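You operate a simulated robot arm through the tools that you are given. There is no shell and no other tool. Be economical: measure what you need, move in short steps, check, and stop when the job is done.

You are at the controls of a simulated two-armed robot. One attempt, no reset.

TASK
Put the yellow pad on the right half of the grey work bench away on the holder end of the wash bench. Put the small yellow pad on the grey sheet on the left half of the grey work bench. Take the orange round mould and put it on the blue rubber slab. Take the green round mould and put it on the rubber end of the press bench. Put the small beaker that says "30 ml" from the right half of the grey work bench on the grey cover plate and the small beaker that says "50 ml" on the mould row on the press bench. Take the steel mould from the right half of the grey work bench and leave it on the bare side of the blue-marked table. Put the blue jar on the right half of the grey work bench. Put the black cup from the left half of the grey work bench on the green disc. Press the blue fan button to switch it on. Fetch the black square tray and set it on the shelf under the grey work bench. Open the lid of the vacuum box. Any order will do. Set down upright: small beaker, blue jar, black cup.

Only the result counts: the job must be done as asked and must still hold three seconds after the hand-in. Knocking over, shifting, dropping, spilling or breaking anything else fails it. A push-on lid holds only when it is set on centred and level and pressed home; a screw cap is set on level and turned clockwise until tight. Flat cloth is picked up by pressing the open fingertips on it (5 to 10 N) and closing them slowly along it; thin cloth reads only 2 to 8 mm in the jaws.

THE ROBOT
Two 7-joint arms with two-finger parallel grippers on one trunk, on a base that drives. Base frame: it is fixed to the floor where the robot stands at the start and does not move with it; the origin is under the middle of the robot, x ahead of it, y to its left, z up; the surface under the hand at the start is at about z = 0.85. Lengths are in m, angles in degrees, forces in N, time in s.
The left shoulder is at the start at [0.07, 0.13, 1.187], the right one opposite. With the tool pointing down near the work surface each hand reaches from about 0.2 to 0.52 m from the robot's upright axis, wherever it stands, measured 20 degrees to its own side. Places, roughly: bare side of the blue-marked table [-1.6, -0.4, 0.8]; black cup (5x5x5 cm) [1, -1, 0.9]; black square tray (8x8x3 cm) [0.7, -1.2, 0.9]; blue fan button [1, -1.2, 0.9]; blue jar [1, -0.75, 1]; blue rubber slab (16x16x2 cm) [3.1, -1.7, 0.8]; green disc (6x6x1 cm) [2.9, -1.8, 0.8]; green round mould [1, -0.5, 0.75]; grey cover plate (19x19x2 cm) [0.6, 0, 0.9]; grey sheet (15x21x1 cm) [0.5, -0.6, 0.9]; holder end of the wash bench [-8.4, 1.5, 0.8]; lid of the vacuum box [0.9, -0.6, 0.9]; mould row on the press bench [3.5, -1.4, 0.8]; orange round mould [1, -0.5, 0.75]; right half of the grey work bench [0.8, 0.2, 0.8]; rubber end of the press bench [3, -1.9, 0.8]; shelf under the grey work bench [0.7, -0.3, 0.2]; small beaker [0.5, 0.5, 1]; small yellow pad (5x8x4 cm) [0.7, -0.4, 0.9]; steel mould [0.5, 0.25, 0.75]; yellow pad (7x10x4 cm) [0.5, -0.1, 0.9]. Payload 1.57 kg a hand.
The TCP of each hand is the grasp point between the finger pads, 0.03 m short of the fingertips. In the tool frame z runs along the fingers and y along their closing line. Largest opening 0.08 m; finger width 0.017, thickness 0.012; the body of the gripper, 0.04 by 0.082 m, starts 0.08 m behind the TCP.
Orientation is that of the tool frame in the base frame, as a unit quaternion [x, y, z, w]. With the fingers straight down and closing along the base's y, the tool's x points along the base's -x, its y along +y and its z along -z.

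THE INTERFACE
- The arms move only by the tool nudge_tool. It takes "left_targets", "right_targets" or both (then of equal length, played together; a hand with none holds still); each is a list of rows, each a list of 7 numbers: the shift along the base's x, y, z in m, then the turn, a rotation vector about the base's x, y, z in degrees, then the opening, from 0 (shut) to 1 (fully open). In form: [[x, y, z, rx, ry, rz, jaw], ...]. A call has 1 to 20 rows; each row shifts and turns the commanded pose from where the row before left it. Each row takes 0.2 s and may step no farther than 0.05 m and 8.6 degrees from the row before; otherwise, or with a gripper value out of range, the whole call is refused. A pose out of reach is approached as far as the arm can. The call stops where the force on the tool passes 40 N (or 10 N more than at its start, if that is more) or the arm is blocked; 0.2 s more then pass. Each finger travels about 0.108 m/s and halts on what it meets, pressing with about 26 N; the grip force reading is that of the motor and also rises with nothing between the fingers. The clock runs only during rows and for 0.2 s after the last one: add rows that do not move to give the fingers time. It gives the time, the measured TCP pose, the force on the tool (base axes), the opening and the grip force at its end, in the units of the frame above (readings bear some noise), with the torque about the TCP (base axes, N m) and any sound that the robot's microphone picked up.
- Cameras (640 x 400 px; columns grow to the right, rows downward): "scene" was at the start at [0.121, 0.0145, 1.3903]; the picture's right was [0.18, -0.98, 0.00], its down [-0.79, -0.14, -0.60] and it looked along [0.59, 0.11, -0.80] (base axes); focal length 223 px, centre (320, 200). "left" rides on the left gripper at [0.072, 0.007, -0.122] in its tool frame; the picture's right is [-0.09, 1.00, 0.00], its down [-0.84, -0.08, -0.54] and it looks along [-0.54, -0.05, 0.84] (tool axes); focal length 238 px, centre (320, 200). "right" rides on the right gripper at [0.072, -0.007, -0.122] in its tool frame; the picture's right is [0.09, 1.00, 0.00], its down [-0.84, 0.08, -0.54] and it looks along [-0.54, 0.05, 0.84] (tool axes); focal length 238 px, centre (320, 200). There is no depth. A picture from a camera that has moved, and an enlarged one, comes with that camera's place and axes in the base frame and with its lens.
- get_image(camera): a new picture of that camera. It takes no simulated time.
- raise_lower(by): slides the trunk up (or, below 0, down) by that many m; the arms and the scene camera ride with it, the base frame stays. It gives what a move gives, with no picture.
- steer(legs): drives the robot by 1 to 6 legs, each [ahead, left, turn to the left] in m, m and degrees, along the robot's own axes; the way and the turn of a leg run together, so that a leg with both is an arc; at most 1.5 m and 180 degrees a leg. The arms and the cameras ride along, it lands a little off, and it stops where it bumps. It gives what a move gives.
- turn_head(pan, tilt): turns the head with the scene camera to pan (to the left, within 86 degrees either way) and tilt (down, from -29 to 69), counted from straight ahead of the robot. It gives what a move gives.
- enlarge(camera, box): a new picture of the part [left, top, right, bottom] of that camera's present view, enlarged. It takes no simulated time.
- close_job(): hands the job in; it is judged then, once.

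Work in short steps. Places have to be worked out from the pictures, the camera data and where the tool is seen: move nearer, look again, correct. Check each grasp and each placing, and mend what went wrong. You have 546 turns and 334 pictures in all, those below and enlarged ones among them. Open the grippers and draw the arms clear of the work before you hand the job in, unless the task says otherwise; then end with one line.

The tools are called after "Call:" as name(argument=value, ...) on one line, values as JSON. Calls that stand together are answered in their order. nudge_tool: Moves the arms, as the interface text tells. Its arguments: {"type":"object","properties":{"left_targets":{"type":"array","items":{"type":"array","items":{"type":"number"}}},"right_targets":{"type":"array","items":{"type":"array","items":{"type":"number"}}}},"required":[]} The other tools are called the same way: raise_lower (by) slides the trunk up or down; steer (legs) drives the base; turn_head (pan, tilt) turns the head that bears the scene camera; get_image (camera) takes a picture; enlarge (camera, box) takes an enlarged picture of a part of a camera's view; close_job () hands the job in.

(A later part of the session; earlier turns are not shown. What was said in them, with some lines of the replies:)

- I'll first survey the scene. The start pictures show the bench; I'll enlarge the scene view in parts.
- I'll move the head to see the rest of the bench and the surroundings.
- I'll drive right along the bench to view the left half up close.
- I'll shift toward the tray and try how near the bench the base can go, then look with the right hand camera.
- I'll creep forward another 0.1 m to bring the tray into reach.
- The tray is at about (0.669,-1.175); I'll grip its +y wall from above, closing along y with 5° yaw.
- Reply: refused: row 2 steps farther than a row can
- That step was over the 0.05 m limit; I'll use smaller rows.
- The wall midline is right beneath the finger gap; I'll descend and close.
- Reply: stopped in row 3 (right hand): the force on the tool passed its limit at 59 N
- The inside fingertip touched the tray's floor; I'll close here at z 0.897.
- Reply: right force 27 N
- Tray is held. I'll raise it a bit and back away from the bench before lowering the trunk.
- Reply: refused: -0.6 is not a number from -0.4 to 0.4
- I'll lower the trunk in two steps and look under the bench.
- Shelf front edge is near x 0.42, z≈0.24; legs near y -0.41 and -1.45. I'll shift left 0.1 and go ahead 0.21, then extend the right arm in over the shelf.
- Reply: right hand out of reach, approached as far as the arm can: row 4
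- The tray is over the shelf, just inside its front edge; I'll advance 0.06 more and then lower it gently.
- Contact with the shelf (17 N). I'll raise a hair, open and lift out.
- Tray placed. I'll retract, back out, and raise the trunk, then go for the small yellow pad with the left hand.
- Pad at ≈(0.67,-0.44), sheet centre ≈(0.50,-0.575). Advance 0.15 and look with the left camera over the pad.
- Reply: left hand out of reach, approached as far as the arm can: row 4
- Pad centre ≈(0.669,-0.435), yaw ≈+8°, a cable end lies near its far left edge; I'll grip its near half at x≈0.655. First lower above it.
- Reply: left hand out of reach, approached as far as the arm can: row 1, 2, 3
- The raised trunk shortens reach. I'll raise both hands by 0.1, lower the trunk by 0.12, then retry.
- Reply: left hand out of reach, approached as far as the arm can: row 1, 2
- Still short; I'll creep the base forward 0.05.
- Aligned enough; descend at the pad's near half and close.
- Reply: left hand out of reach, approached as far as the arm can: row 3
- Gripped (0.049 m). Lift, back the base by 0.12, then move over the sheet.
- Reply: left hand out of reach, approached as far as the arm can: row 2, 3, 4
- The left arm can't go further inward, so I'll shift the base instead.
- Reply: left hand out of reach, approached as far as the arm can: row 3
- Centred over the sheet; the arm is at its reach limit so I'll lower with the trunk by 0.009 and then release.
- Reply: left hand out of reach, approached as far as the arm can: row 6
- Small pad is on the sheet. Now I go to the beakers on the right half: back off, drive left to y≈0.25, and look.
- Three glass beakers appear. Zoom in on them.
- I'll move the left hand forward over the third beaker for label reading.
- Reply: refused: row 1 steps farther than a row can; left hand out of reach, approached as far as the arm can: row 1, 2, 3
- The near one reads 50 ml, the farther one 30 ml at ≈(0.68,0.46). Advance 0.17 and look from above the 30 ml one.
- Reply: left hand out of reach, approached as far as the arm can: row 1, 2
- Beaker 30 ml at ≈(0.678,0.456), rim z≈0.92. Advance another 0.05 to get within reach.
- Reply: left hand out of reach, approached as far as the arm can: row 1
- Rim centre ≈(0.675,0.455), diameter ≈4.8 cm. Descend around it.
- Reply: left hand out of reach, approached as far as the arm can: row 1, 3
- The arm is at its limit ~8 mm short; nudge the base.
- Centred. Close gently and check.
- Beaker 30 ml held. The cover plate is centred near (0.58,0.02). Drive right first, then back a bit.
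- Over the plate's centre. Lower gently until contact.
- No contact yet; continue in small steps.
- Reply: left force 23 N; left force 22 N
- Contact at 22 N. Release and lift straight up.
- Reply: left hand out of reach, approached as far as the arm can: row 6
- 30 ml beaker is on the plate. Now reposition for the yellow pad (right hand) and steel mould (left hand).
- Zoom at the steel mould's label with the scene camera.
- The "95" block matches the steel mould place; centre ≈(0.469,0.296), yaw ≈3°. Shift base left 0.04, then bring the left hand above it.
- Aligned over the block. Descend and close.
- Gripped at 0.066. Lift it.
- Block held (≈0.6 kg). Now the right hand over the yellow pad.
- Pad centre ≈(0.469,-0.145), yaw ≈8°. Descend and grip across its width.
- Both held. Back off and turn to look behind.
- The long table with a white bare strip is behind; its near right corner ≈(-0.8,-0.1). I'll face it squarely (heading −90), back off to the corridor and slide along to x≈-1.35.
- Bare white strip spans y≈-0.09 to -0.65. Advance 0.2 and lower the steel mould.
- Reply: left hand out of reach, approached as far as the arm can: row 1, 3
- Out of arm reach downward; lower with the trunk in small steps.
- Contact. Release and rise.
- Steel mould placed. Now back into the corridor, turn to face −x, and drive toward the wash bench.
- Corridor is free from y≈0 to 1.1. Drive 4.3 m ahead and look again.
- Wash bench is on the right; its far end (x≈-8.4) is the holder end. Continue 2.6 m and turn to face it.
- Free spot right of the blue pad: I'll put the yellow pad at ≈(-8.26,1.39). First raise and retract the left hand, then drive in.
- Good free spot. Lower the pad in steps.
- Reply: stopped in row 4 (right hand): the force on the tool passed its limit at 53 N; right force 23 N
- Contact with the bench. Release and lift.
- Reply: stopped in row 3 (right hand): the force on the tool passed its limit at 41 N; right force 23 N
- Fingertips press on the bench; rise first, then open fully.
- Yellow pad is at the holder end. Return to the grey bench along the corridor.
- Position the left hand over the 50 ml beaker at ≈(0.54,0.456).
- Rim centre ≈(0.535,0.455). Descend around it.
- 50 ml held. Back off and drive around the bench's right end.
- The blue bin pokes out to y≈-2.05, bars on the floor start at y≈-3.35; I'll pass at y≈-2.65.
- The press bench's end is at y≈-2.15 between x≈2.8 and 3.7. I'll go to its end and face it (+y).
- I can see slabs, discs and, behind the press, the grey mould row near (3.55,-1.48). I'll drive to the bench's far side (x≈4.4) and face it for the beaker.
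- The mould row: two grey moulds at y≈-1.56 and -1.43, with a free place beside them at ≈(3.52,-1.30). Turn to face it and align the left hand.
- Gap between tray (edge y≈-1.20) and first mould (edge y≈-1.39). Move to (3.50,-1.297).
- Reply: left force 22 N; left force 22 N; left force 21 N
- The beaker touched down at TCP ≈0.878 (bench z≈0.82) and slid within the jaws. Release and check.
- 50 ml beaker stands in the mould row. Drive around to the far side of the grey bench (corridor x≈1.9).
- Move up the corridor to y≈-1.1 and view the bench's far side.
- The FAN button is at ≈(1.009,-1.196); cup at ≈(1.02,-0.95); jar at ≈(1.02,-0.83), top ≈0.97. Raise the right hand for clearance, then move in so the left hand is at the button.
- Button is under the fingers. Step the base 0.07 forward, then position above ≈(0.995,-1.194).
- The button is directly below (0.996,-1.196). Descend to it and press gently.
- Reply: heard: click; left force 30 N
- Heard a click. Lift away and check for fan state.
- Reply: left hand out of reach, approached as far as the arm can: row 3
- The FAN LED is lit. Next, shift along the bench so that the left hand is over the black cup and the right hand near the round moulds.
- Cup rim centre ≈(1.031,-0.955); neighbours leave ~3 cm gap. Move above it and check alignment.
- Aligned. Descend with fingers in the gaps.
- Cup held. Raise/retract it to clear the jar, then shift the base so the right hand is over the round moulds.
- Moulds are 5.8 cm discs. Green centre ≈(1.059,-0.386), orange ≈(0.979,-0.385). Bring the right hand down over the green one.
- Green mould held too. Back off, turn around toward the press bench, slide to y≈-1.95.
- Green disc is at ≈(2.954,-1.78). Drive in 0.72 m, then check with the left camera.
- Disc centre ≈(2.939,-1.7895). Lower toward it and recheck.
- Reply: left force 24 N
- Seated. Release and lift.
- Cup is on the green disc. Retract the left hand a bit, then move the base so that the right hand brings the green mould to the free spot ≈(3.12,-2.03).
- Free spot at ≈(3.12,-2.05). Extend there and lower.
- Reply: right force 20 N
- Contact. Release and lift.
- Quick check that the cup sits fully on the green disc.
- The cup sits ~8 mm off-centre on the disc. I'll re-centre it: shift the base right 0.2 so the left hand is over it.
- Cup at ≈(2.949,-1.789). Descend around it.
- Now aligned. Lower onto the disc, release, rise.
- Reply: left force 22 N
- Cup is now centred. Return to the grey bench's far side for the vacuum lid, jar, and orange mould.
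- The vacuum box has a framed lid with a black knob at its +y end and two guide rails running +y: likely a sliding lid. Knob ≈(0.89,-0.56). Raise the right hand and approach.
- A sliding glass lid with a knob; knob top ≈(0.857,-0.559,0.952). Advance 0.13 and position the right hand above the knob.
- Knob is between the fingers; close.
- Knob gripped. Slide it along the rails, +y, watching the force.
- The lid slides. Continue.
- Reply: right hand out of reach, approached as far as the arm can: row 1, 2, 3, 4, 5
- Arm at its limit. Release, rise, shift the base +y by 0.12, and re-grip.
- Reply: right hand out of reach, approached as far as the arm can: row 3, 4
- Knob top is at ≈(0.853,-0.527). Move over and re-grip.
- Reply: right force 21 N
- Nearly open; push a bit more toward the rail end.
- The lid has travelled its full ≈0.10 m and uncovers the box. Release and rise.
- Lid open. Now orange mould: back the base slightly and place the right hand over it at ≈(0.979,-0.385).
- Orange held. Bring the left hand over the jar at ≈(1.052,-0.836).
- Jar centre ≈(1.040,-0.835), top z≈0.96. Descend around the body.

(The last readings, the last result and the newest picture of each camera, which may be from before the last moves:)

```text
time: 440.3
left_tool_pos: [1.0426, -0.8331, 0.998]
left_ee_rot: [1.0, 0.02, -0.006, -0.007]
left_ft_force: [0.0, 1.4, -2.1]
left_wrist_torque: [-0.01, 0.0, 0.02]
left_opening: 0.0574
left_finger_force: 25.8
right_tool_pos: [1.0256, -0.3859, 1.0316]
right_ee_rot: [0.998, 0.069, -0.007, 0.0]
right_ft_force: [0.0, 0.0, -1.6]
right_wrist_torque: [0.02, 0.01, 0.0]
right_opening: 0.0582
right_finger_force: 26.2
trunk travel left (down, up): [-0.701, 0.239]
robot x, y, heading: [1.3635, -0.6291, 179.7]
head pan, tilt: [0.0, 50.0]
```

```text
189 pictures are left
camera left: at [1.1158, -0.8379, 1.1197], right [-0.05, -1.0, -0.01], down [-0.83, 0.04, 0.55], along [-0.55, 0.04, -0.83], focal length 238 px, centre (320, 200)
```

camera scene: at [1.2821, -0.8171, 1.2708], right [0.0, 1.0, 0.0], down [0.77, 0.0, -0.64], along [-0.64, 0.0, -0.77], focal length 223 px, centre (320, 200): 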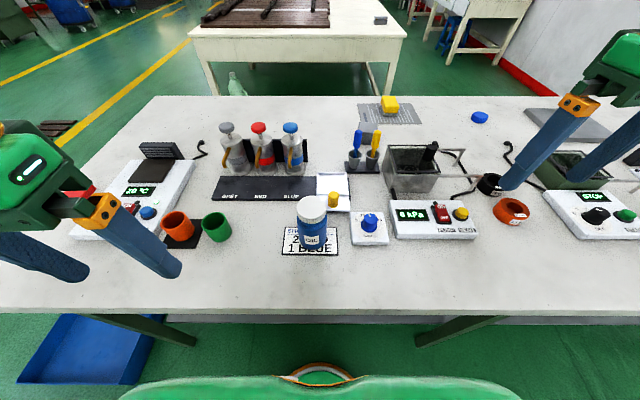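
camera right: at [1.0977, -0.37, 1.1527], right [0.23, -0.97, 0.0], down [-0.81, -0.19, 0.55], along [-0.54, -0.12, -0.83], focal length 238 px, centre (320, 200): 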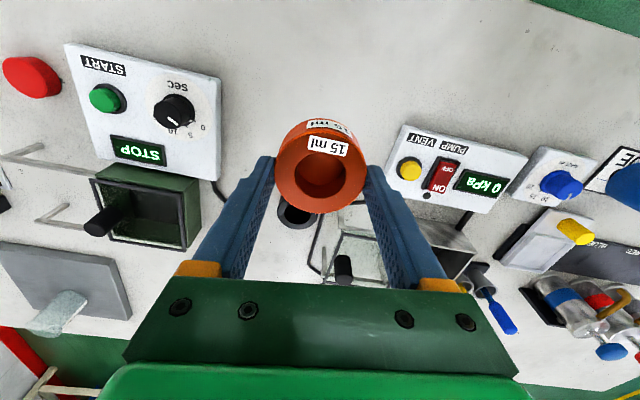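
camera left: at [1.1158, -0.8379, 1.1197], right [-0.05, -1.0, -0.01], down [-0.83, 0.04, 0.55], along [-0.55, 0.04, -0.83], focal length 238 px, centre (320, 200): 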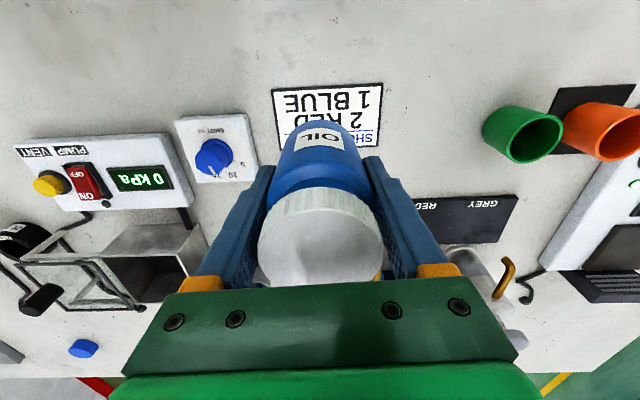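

Jar held. Raise and retract it, then drive to the press bench for the orange mould.

Call:
nudge_tool(left_targets=[[0.03, 0, 0.03, 0, 0, 0, 0.5], [0.03, 0, 0.03, 0, 0, 0, 0.5], [0.02, 0, 0.03, 0, 0, 0, 0.5]])

Call:
steer(legs=[[-0.5, 0, 0], [0, 0, 180], [0, -0.75, 0]])

Call:
turn_head(pan=-5, tilt=40)

Call:
get_image(camera="scene")

```text
time: 441.1
left_tool_pos: [1.1226, -0.833, 1.0897]
left_ee_rot: [1.0, 0.02, -0.007, -0.006]
left_ft_force: [-0.2, -0.1, -3.2]
left_wrist_torque: [-0.02, 0.01, 0.01]
left_opening: 0.0574
left_finger_force: 25.9
right_tool_pos: [1.0255, -0.3862, 1.0315]
right_ee_rot: [0.998, 0.069, -0.007, 0.0]
right_ft_force: [-0.6, -0.1, -0.7]
right_wrist_torque: [-0.02, -0.01, -0.01]
right_opening: 0.0585
right_finger_force: 25.7
trunk travel left (down, up): [-0.701, 0.239]
robot x, y, heading: [1.3606, -0.6322, 180.1]
head pan, tilt: [0.0, 50.0]
```

```text
time: 455.1
left_tool_pos: [2.1236, -1.1579, 1.0884]
left_ee_rot: [-0.043, 0.999, -0.006, 0.007]
left_ft_force: [-0.1, 0.1, -2.6]
left_wrist_torque: [-0.04, 0.04, 0.0]
left_opening: 0.0575
left_finger_force: 25.4
right_tool_pos: [2.2399, -1.601, 1.0318]
right_ee_rot: [-0.09, 0.996, 0.0, 0.007]
right_ft_force: [0.3, -0.4, -1.0]
right_wrist_torque: [0.02, -0.01, -0.04]
right_opening: 0.0579
right_finger_force: 26.1
trunk travel left (down, up): [-0.701, 0.239]
robot x, y, heading: [1.8954, -1.3688, 2.6]
head pan, tilt: [0.0, 50.0]
```

```text
time: 455.8
left_tool_pos: [2.1244, -1.1593, 1.09]
left_ee_rot: [-0.043, 0.999, -0.006, 0.006]
left_ft_force: [-0.2, 0.6, -2.5]
left_wrist_torque: [0.0, 0.02, 0.0]
left_opening: 0.0576
left_finger_force: 26.2
right_tool_pos: [2.2417, -1.6, 1.0311]
right_ee_rot: [-0.091, 0.996, 0.0, 0.006]
right_ft_force: [-0.3, -0.4, -1.6]
right_wrist_torque: [-0.02, -0.03, 0.02]
right_opening: 0.058
right_finger_force: 25.9
trunk travel left (down, up): [-0.701, 0.239]
robot x, y, heading: [1.8956, -1.3707, 2.8]
head pan, tilt: [-5.0, 40.0]
```

```text
188 pictures are left
camera scene: at [2.0284, -1.3686, 1.2847], right [-0.04, -1.0, 0.0], down [-0.64, 0.03, -0.77], along [0.76, -0.03, -0.64], focal length 223 px, centre (320, 200)
```

scene: 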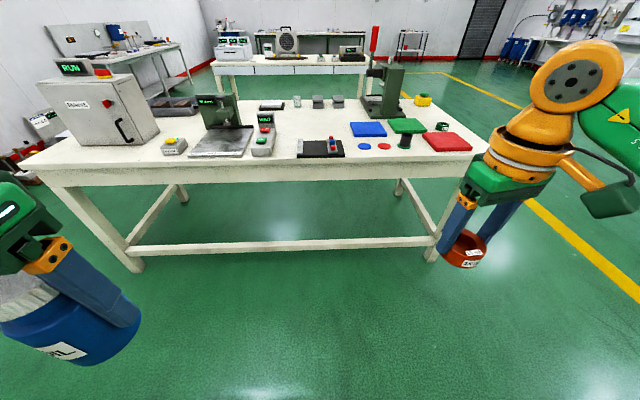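

Call:
steer(legs=[[0, -0.03, -2.7], [0.75, 0, 0]])

Call:
get_image(camera="right")

```text
time: 460.3
left_tool_pos: [2.8808, -1.1903, 1.0903]
left_ee_rot: [-0.027, 1.0, -0.005, 0.007]
left_ft_force: [-0.3, 0.2, -3.8]
left_wrist_torque: [-0.01, 0.01, 0.01]
left_opening: 0.0579
left_finger_force: 26.1
right_tool_pos: [2.9846, -1.636, 1.0311]
right_ee_rot: [-0.076, 0.997, 0.001, 0.008]
right_ft_force: [0.7, 0.1, -1.1]
right_wrist_torque: [-0.01, -0.02, -0.05]
right_opening: 0.0579
right_finger_force: 26.6
trunk travel left (down, up): [-0.701, 0.239]
robot x, y, heading: [2.6489, -1.388, 0.8]
head pan, tilt: [-5.0, 40.0]
```

```text
187 pictures are left
camera right: at [2.9119, -1.6534, 1.152], right [-0.24, 0.97, 0.0], down [0.81, 0.2, 0.55], along [0.54, 0.13, -0.83], focal length 238 px, centre (320, 200)
```

right: 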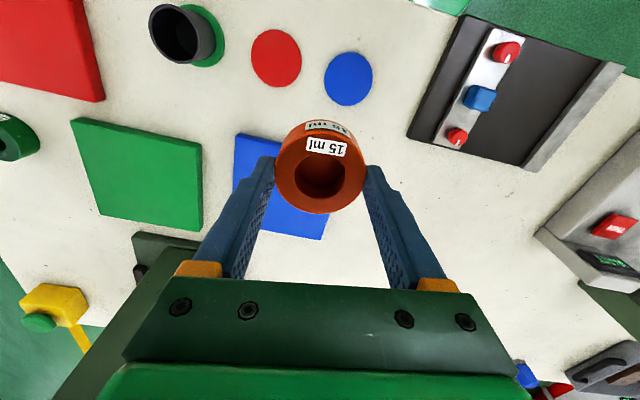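

Blue slab centre ≈(3.12,-1.654). Extend to ≈(3.095,-1.655) and lower.

Call:
nudge_tool(right_targets=[[0.036, -0.006, -0.02, 0, 0, 0, 0.55], [0.036, -0.006, -0.02, 0, 0, 0, 0.55], [0.036, -0.006, -0.02, 0, 0, 0, 0.55], [0, 0, -0.04, 0, 0, 0, 0.55]])

Call:
get_image(camera="right")

```text
time: 461.3
left_tool_pos: [2.8814, -1.1918, 1.0898]
left_ee_rot: [-0.028, 1.0, -0.006, 0.007]
left_ft_force: [0.5, -0.6, -3.4]
left_wrist_torque: [0.01, 0.03, -0.03]
left_opening: 0.0574
left_finger_force: 26.1
right_tool_pos: [3.0956, -1.655, 0.9324]
right_ee_rot: [-0.077, 0.997, -0.001, 0.007]
right_ft_force: [-0.2, 0.2, -2.0]
right_wrist_torque: [0.01, -0.02, -0.01]
right_opening: 0.0578
right_finger_force: 26.0
trunk travel left (down, up): [-0.701, 0.239]
robot x, y, heading: [2.6472, -1.3957, 1.0]
head pan, tilt: [-5.0, 40.0]
```

```text
186 pictures are left
camera right: at [3.0216, -1.6729, 1.052], right [-0.24, 0.97, 0.0], down [0.81, 0.2, 0.55], along [0.54, 0.13, -0.83], focal length 238 px, centre (320, 200)
```

right: 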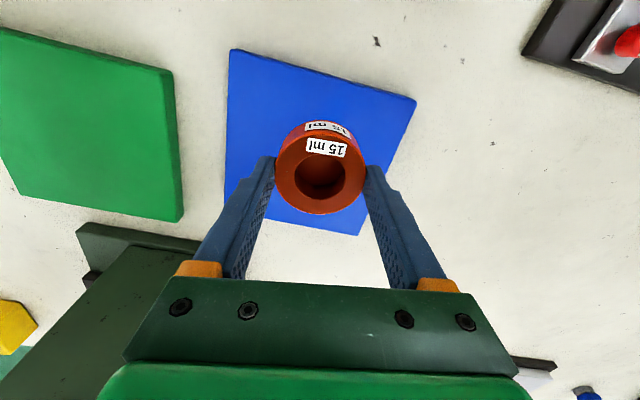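

Call:
nudge_tool(right_targets=[[0.006, -0.01, -0.03, 0, 0, 0, 0.55], [0, 0, -0.015, 0, 0, 0, 0.55], [0, 0, -0.005, 0, 0, 0, 0.55]])

Call:
nudge_tool(right_targets=[[0, 0, -0.004, 0, 0, 0, 0.55], [0, 0, -0.004, 0, 0, 0, 0.55]])

```text
time: 462.1
left_tool_pos: [2.8822, -1.1901, 1.0893]
left_ee_rot: [-0.028, 1.0, -0.007, 0.006]
left_ft_force: [-0.6, -0.7, -2.8]
left_wrist_torque: [-0.02, -0.02, -0.01]
left_opening: 0.0576
left_finger_force: 26.5
right_tool_pos: [3.1005, -1.6643, 0.8811]
right_ee_rot: [-0.076, 0.997, -0.001, 0.006]
right_ft_force: [-0.5, -0.3, -1.4]
right_wrist_torque: [0.02, -0.02, -0.01]
right_opening: 0.0578
right_finger_force: 26.3
trunk travel left (down, up): [-0.701, 0.239]
robot x, y, heading: [2.6478, -1.394, 0.7]
head pan, tilt: [-5.0, 40.0]
```

```text
time: 462.7
left_tool_pos: [2.8797, -1.1895, 1.0888]
left_ee_rot: [-0.026, 1.0, -0.007, 0.008]
left_ft_force: [0.5, -0.2, -2.8]
left_wrist_torque: [-0.01, 0.03, 0.02]
left_opening: 0.0576
left_finger_force: 25.6
right_tool_pos: [3.0983, -1.664, 0.8771]
right_ee_rot: [-0.076, 0.997, -0.001, 0.011]
right_ft_force: [8.7, -6.7, 30.1]
right_wrist_torque: [0.01, -0.11, -0.21]
right_opening: 0.0573
right_finger_force: 26.2
trunk travel left (down, up): [-0.701, 0.239]
robot x, y, heading: [2.6446, -1.3922, 1.0]
head pan, tilt: [-5.0, 40.0]
```

Contact. Release and lift.

Call:
nudge_tool(right_targets=[[0, 0, 0.004, 0, 0, 0, 0.75], [0, 0, 0, 0, 0, 0, 0.95], [0, 0, 0, 0, 0, 0, 1], [0, 0, 0.03, 0, 0, 0, 1], [0, 0, 0.04, 0, 0, 0, 1], [-0.02, 0, 0.04, 0, 0, 0, 1], [-0.03, 0, 0.03, 0, 0, 0, 1], [-0.04, 0, 0.02, 0, 0, 0, 1]])

Call:
get_image(camera="right")

```text
time: 464.5
left_tool_pos: [2.8791, -1.1901, 1.0904]
left_ee_rot: [-0.026, 1.0, -0.006, 0.008]
left_ft_force: [-0.6, 0.2, -3.0]
left_wrist_torque: [0.01, 0.02, 0.02]
left_opening: 0.0575
left_finger_force: 26.2
right_tool_pos: [2.9926, -1.6701, 1.0389]
right_ee_rot: [-0.076, 0.997, -0.001, 0.009]
right_ft_force: [-0.6, 0.0, 0.4]
right_wrist_torque: [-0.02, -0.06, 0.01]
right_opening: 0.0801
right_finger_force: 0.0
right hand out of reach, approached as far as the arm can: row 5
trunk travel left (down, up): [-0.701, 0.239]
robot x, y, heading: [2.6497, -1.393, 1.0]
head pan, tilt: [-5.0, 40.0]
```

```text
185 pictures are left
camera right: at [2.9197, -1.6887, 1.1586], right [-0.24, 0.97, 0.0], down [0.81, 0.2, 0.55], along [0.54, 0.13, -0.83], focal length 238 px, centre (320, 200)
```

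right: 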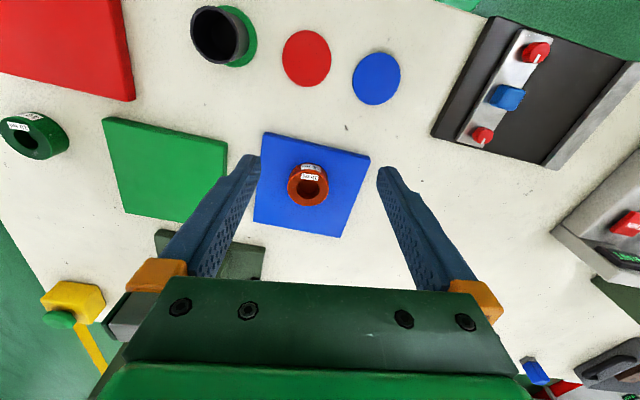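

Orange is on the blue slab. Now carry the jar around to the near side of the grey bench's right half.

Call:
steer(legs=[[-0.75, 0, -0.9], [0, -1.27, 0], [-1.5, 0, 0], [-0.8, 0, 0]])

Call:
get_image(camera="left")

```text
time: 485.4
left_tool_pos: [-0.1339, -2.4437, 1.0886]
left_ee_rot: [-0.012, 1.0, -0.006, 0.005]
left_ft_force: [-0.3, -0.6, -2.4]
left_wrist_torque: [-0.01, -0.04, 0.05]
left_opening: 0.0573
left_finger_force: 26.4
right_tool_pos: [-0.0349, -2.9284, 1.0363]
right_ee_rot: [-0.06, 0.998, -0.001, 0.006]
right_ft_force: [0.6, 0.1, 0.0]
right_wrist_torque: [-0.04, 0.01, 0.02]
right_opening: 0.08
right_finger_force: 0.1
trunk travel left (down, up): [-0.701, 0.239]
robot x, y, heading: [-0.3769, -2.6399, -0.9]
head pan, tilt: [-5.0, 40.0]
```

```text
184 pictures are left
camera left: at [-0.2084, -2.4385, 1.2101], right [0.07, 1.0, -0.01], down [0.83, -0.05, 0.55], along [0.55, -0.05, -0.83], focal length 238 px, centre (320, 200)
```

left: 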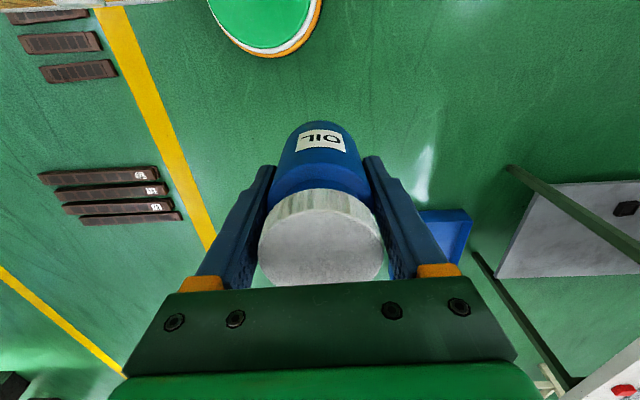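

Jar is still held well. Strafe left to y≈0.1 and then approach the bench.

Call:
steer(legs=[[0, 1.4, 0.9], [0, 1.34, 0]])

Call:
turn_head(pan=5, tilt=45)

Call:
get_image(camera="scene")

```text
time: 498.6
left_tool_pos: [-0.1623, 0.2948, 1.0889]
left_ee_rot: [-0.035, 0.999, -0.007, 0.006]
left_ft_force: [-0.2, -1.2, -3.3]
left_wrist_torque: [-0.03, 0.02, 0.01]
left_opening: 0.0573
left_finger_force: 26.3
right_tool_pos: [-0.0399, -0.1839, 1.0377]
right_ee_rot: [-0.084, 0.996, 0.0, 0.007]
right_ft_force: [-0.7, -0.2, 0.4]
right_wrist_torque: [0.01, 0.02, 0.0]
right_opening: 0.08
right_finger_force: 0.1
trunk travel left (down, up): [-0.701, 0.239]
robot x, y, heading: [-0.3965, 0.0894, 1.8]
head pan, tilt: [-5.0, 40.0]
```

```text
time: 499.4
left_tool_pos: [-0.1612, 0.2957, 1.089]
left_ee_rot: [-0.035, 0.999, -0.006, 0.006]
left_ft_force: [0.6, 0.3, -3.0]
left_wrist_torque: [0.02, -0.04, -0.03]
left_opening: 0.0571
left_finger_force: 25.9
right_tool_pos: [-0.041, -0.1825, 1.0367]
right_ee_rot: [-0.084, 0.996, 0.0, 0.007]
right_ft_force: [-0.1, 0.7, 0.1]
right_wrist_torque: [0.01, 0.01, -0.01]
right_opening: 0.0799
right_finger_force: 0.1
trunk travel left (down, up): [-0.701, 0.239]
robot x, y, heading: [-0.397, 0.0866, 1.7]
head pan, tilt: [5.0, 45.0]
```

```text
183 pictures are left
camera scene: at [-0.2652, 0.1008, 1.2776], right [0.12, -0.99, 0.0], down [-0.7, -0.08, -0.71], along [0.7, 0.08, -0.71], focal length 223 px, centre (320, 200)
```

scene: 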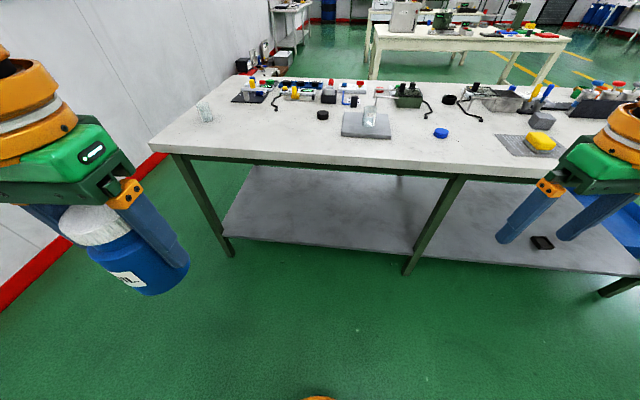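

Call:
steer(legs=[[0.52, 0, -1.7]])

Call:
nudge_tool(left_targets=[[0.035, 0, -0.02, 0, 0, 0, 0.5], [0.035, 0, -0.02, 0, 0, 0, 0.5], [0.03, 0, -0.03, 0, 0, 0, 0.5], [0, 0, -0.04, 0, 0, 0, 0.5]])

Call:
get_image(camera="left")

```text
time: 502.4
left_tool_pos: [0.3685, 0.2968, 1.0901]
left_ee_rot: [-0.021, 1.0, -0.007, 0.008]
left_ft_force: [0.3, -0.2, -2.8]
left_wrist_torque: [-0.01, 0.0, 0.0]
left_opening: 0.0573
left_finger_force: 25.9
right_tool_pos: [0.4775, -0.1848, 1.038]
right_ee_rot: [-0.069, 0.998, 0.0, 0.007]
right_ft_force: [-0.3, -0.1, 0.0]
right_wrist_torque: [0.01, 0.0, -0.01]
right_opening: 0.0799
right_finger_force: 0.1
trunk travel left (down, up): [-0.701, 0.239]
robot x, y, heading: [0.1328, 0.0925, -0.1]
head pan, tilt: [5.0, 45.0]
```

```text
time: 503.4
left_tool_pos: [0.4702, 0.2977, 0.977]
left_ee_rot: [-0.021, 1.0, -0.005, 0.006]
left_ft_force: [0.9, -0.1, -3.0]
left_wrist_torque: [0.01, 0.0, -0.02]
left_opening: 0.0573
left_finger_force: 26.2
right_tool_pos: [0.4787, -0.1847, 1.0376]
right_ee_rot: [-0.07, 0.998, -0.001, 0.007]
right_ft_force: [0.5, -0.4, -0.4]
right_wrist_torque: [-0.03, 0.0, -0.02]
right_opening: 0.0802
right_finger_force: 0.1
trunk travel left (down, up): [-0.701, 0.239]
robot x, y, heading: [0.1306, 0.0985, -0.1]
head pan, tilt: [5.0, 45.0]
```

```text
182 pictures are left
camera left: at [0.3962, 0.3016, 1.0987], right [0.05, 1.0, -0.01], down [0.83, -0.04, 0.55], along [0.55, -0.04, -0.83], focal length 238 px, centre (320, 200)
```

left: 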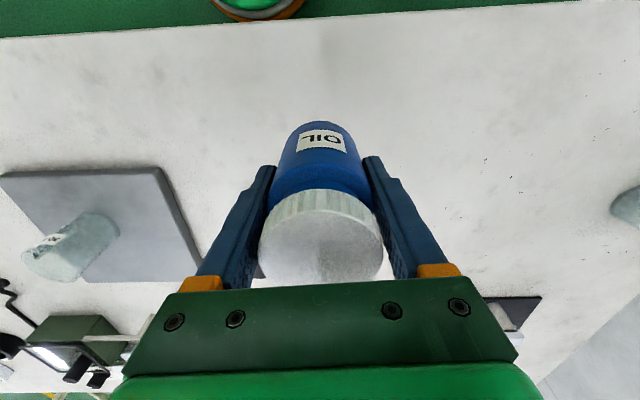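

Free area. Lower the jar.

Call:
nudge_tool(left_targets=[[0.005, 0, -0.03, 0, 0, 0, 0.5], [0, 0, -0.022, 0, 0, 0, 0.5], [0, 0, -0.006, 0, 0, 0, 0.5]])

Call:
nudge_tool(left_targets=[[0, 0, -0.005, 0, 0, 0, 0.5], [0, 0, -0.004, 0, 0, 0, 0.5]])

```text
time: 504.2
left_tool_pos: [0.4758, 0.2961, 0.9206]
left_ee_rot: [-0.021, 1.0, -0.006, 0.007]
left_ft_force: [0.3, 0.2, -3.4]
left_wrist_torque: [-0.01, 0.0, -0.01]
left_opening: 0.0571
left_finger_force: 25.6
right_tool_pos: [0.4796, -0.1852, 1.0377]
right_ee_rot: [-0.07, 0.998, 0.0, 0.007]
right_ft_force: [-0.6, -1.0, -0.3]
right_wrist_torque: [-0.03, -0.01, 0.03]
right_opening: 0.08
right_finger_force: 0.0
trunk travel left (down, up): [-0.701, 0.239]
robot x, y, heading: [0.1334, 0.0978, -0.1]
head pan, tilt: [5.0, 45.0]
```

```text
time: 504.8
left_tool_pos: [0.4752, 0.2969, 0.9133]
left_ee_rot: [-0.021, 1.0, -0.006, 0.007]
left_ft_force: [0.5, -0.3, -2.3]
left_wrist_torque: [0.01, 0.01, 0.0]
left_opening: 0.0573
left_finger_force: 26.0
right_tool_pos: [0.4789, -0.1847, 1.0364]
right_ee_rot: [-0.069, 0.998, 0.0, 0.008]
right_ft_force: [0.4, -0.3, 0.4]
right_wrist_torque: [0.0, 0.01, -0.03]
right_opening: 0.08
right_finger_force: 0.1
trunk travel left (down, up): [-0.701, 0.239]
robot x, y, heading: [0.1319, 0.099, 0.3]
head pan, tilt: [5.0, 45.0]
```

Call:
nudge_tool(left_targets=[[0, 0, -0.004, 0, 0, 0, 0.5], [0, 0, -0.003, 0, 0, 0, 0.5]])

Call:
nudge_tool(left_targets=[[0, 0, -0.001, 0, 0, 0, 0.5]])

```text
time: 505.4
left_tool_pos: [0.475, 0.2968, 0.9065]
left_ee_rot: [-0.021, 1.0, -0.006, 0.007]
left_ft_force: [1.6, 1.4, 3.0]
left_wrist_torque: [0.22, -0.06, 0.0]
left_opening: 0.0573
left_finger_force: 25.9
right_tool_pos: [0.4784, -0.1853, 1.0374]
right_ee_rot: [-0.07, 0.998, -0.001, 0.006]
right_ft_force: [-0.4, -0.3, -0.2]
right_wrist_torque: [-0.01, 0.01, 0.0]
right_opening: 0.08
right_finger_force: 0.0
trunk travel left (down, up): [-0.701, 0.239]
robot x, y, heading: [0.1322, 0.0968, 0.1]
head pan, tilt: [5.0, 45.0]
```

```text
time: 505.8
left_tool_pos: [0.475, 0.2959, 0.9048]
left_ee_rot: [-0.021, 1.0, -0.006, 0.009]
left_ft_force: [3.1, 4.8, 14.6]
left_wrist_torque: [0.61, -0.03, -0.07]
left_opening: 0.0573
left_finger_force: 26.3
right_tool_pos: [0.4786, -0.1854, 1.0381]
right_ee_rot: [-0.07, 0.997, -0.001, 0.008]
right_ft_force: [0.0, -0.2, 0.5]
right_wrist_torque: [0.03, 0.01, 0.0]
right_opening: 0.0802
right_finger_force: 0.1
trunk travel left (down, up): [-0.701, 0.239]
robot x, y, heading: [0.1305, 0.0996, 0.3]
head pan, tilt: [5.0, 45.0]
```

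Contact. Release gently and rise straight up.

Call:
nudge_tool(left_targets=[[0, 0, 0.001, 0, 0, 0, 0.75], [0, 0, 0, 0, 0, 0, 0.9], [0, 0, 0, 0, 0, 0, 1], [0, 0, 0, 0, 0, 0, 1]])

Call:
nudge_tool(left_targets=[[0, 0, 0.03, 0, 0, 0, 1], [0, 0, 0.04, 0, 0, 0, 1], [0, 0, 0.04, 0, 0, 0, 1], [0, 0, 0.04, 0, 0, 0, 1]])

Call:
get_image(camera="left")

```text
time: 506.8
left_tool_pos: [0.4761, 0.2963, 0.906]
left_ee_rot: [-0.021, 1.0, -0.006, 0.007]
left_ft_force: [0.3, 0.4, 0.2]
left_wrist_torque: [0.01, -0.03, 0.05]
left_opening: 0.0798
left_finger_force: 0.0
right_tool_pos: [0.4791, -0.184, 1.0384]
right_ee_rot: [-0.069, 0.998, 0.0, 0.007]
right_ft_force: [0.3, -0.1, -0.1]
right_wrist_torque: [-0.01, -0.02, 0.02]
right_opening: 0.0799
right_finger_force: 0.1
trunk travel left (down, up): [-0.701, 0.239]
robot x, y, heading: [0.1332, 0.098, 0.1]
head pan, tilt: [5.0, 45.0]
```

```text
time: 507.8
left_tool_pos: [0.4748, 0.2975, 1.0532]
left_ee_rot: [-0.021, 1.0, -0.005, 0.006]
left_ft_force: [-0.3, 0.3, 0.0]
left_wrist_torque: [0.0, 0.01, -0.01]
left_opening: 0.0801
left_finger_force: 0.0
right_tool_pos: [0.4783, -0.1846, 1.0377]
right_ee_rot: [-0.07, 0.998, 0.0, 0.008]
right_ft_force: [0.9, 0.3, -0.9]
right_wrist_torque: [-0.02, 0.01, -0.02]
right_opening: 0.08
right_finger_force: 0.0
trunk travel left (down, up): [-0.701, 0.239]
robot x, y, heading: [0.1332, 0.0989, -0.3]
head pan, tilt: [5.0, 45.0]
```

```text
181 pictures are left
camera left: at [0.4002, 0.3029, 1.1748], right [0.05, 1.0, -0.01], down [0.83, -0.04, 0.55], along [0.55, -0.04, -0.83], focal length 238 px, centre (320, 200)
```

left: 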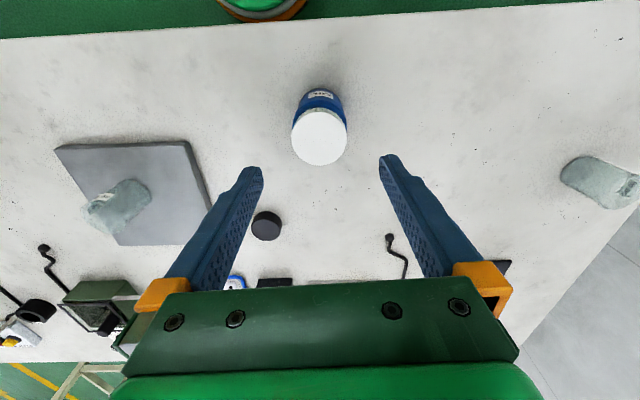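

Jar stands upright. Back off and take a final look at the lid and the left half.

Call:
steer(legs=[[-0.3, 0, 0], [0, -0.65, 0]])

Call:
turn_head(pan=0, tilt=35)

Call:
get_image(camera="scene")

Call:
enlarge(camera="scene", box=[230, 100, 390, 200])

```text
time: 513.2
left_tool_pos: [0.1723, -0.3578, 1.0537]
left_ee_rot: [-0.03, 0.999, -0.006, 0.008]
left_ft_force: [0.1, 0.1, -0.2]
left_wrist_torque: [0.02, 0.0, 0.0]
left_opening: 0.0801
left_finger_force: 0.1
right_tool_pos: [0.1852, -0.8401, 1.0381]
right_ee_rot: [-0.078, 0.997, 0.0, 0.007]
right_ft_force: [0.5, 0.5, 0.1]
right_wrist_torque: [-0.05, 0.01, -0.02]
right_opening: 0.0797
right_finger_force: 0.1
trunk travel left (down, up): [-0.701, 0.239]
robot x, y, heading: [-0.1658, -0.5668, 1.1]
head pan, tilt: [5.0, 45.0]
```

```text
time: 513.9
left_tool_pos: [0.1728, -0.3581, 1.054]
left_ee_rot: [-0.03, 1.0, -0.005, 0.007]
left_ft_force: [-0.3, 0.0, 0.0]
left_wrist_torque: [-0.01, -0.01, -0.02]
left_opening: 0.08
left_finger_force: 0.1
right_tool_pos: [0.1839, -0.842, 1.0375]
right_ee_rot: [-0.078, 0.997, 0.0, 0.007]
right_ft_force: [0.0, 0.4, 0.1]
right_wrist_torque: [0.0, 0.01, 0.01]
right_opening: 0.0803
right_finger_force: 0.0
trunk travel left (down, up): [-0.701, 0.239]
robot x, y, heading: [-0.1674, -0.5696, 1.2]
head pan, tilt: [0.0, 35.0]
```

```text
180 pictures are left
camera scene: at [-0.0301, -0.5622, 1.2924], right [0.02, -1.0, 0.0], down [-0.57, -0.01, -0.82], along [0.82, 0.02, -0.57], focal length 223 px, centre (320, 200)
```

scene: 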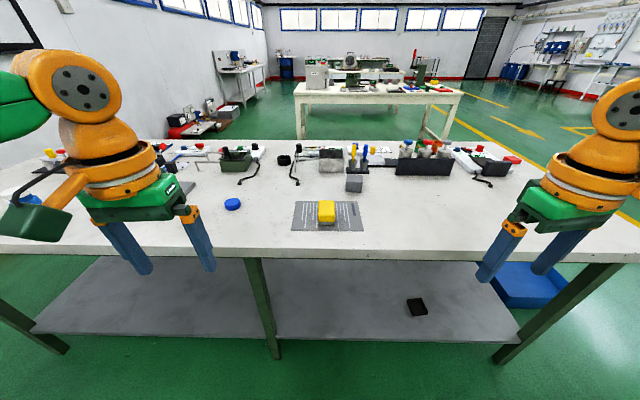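

```text
4.00 times, centred on (310, 150) of scene
camera zoom: at [-0.0301, -0.5622, 1.2924], right [0.02, -1.0, 0.0], down [-0.57, -0.01, -0.82], along [0.82, 0.02, -0.57], focal length 893 px, centre (360, 400)
```

zoom: 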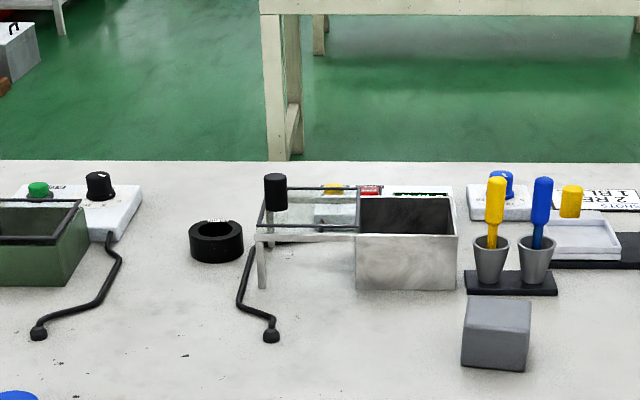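

Everything checks out: the lid is fully open, the tray is on the shelf, the small pad is on the sheet, both grippers are open and the arms are clear. Handing in.

Call:
close_job()

```text
The job is handed in.
```

All twelve tasks are done and handed in: every object is in its named place, the fan is on (its light is lit), and the vacuum box lid is slid fully open.
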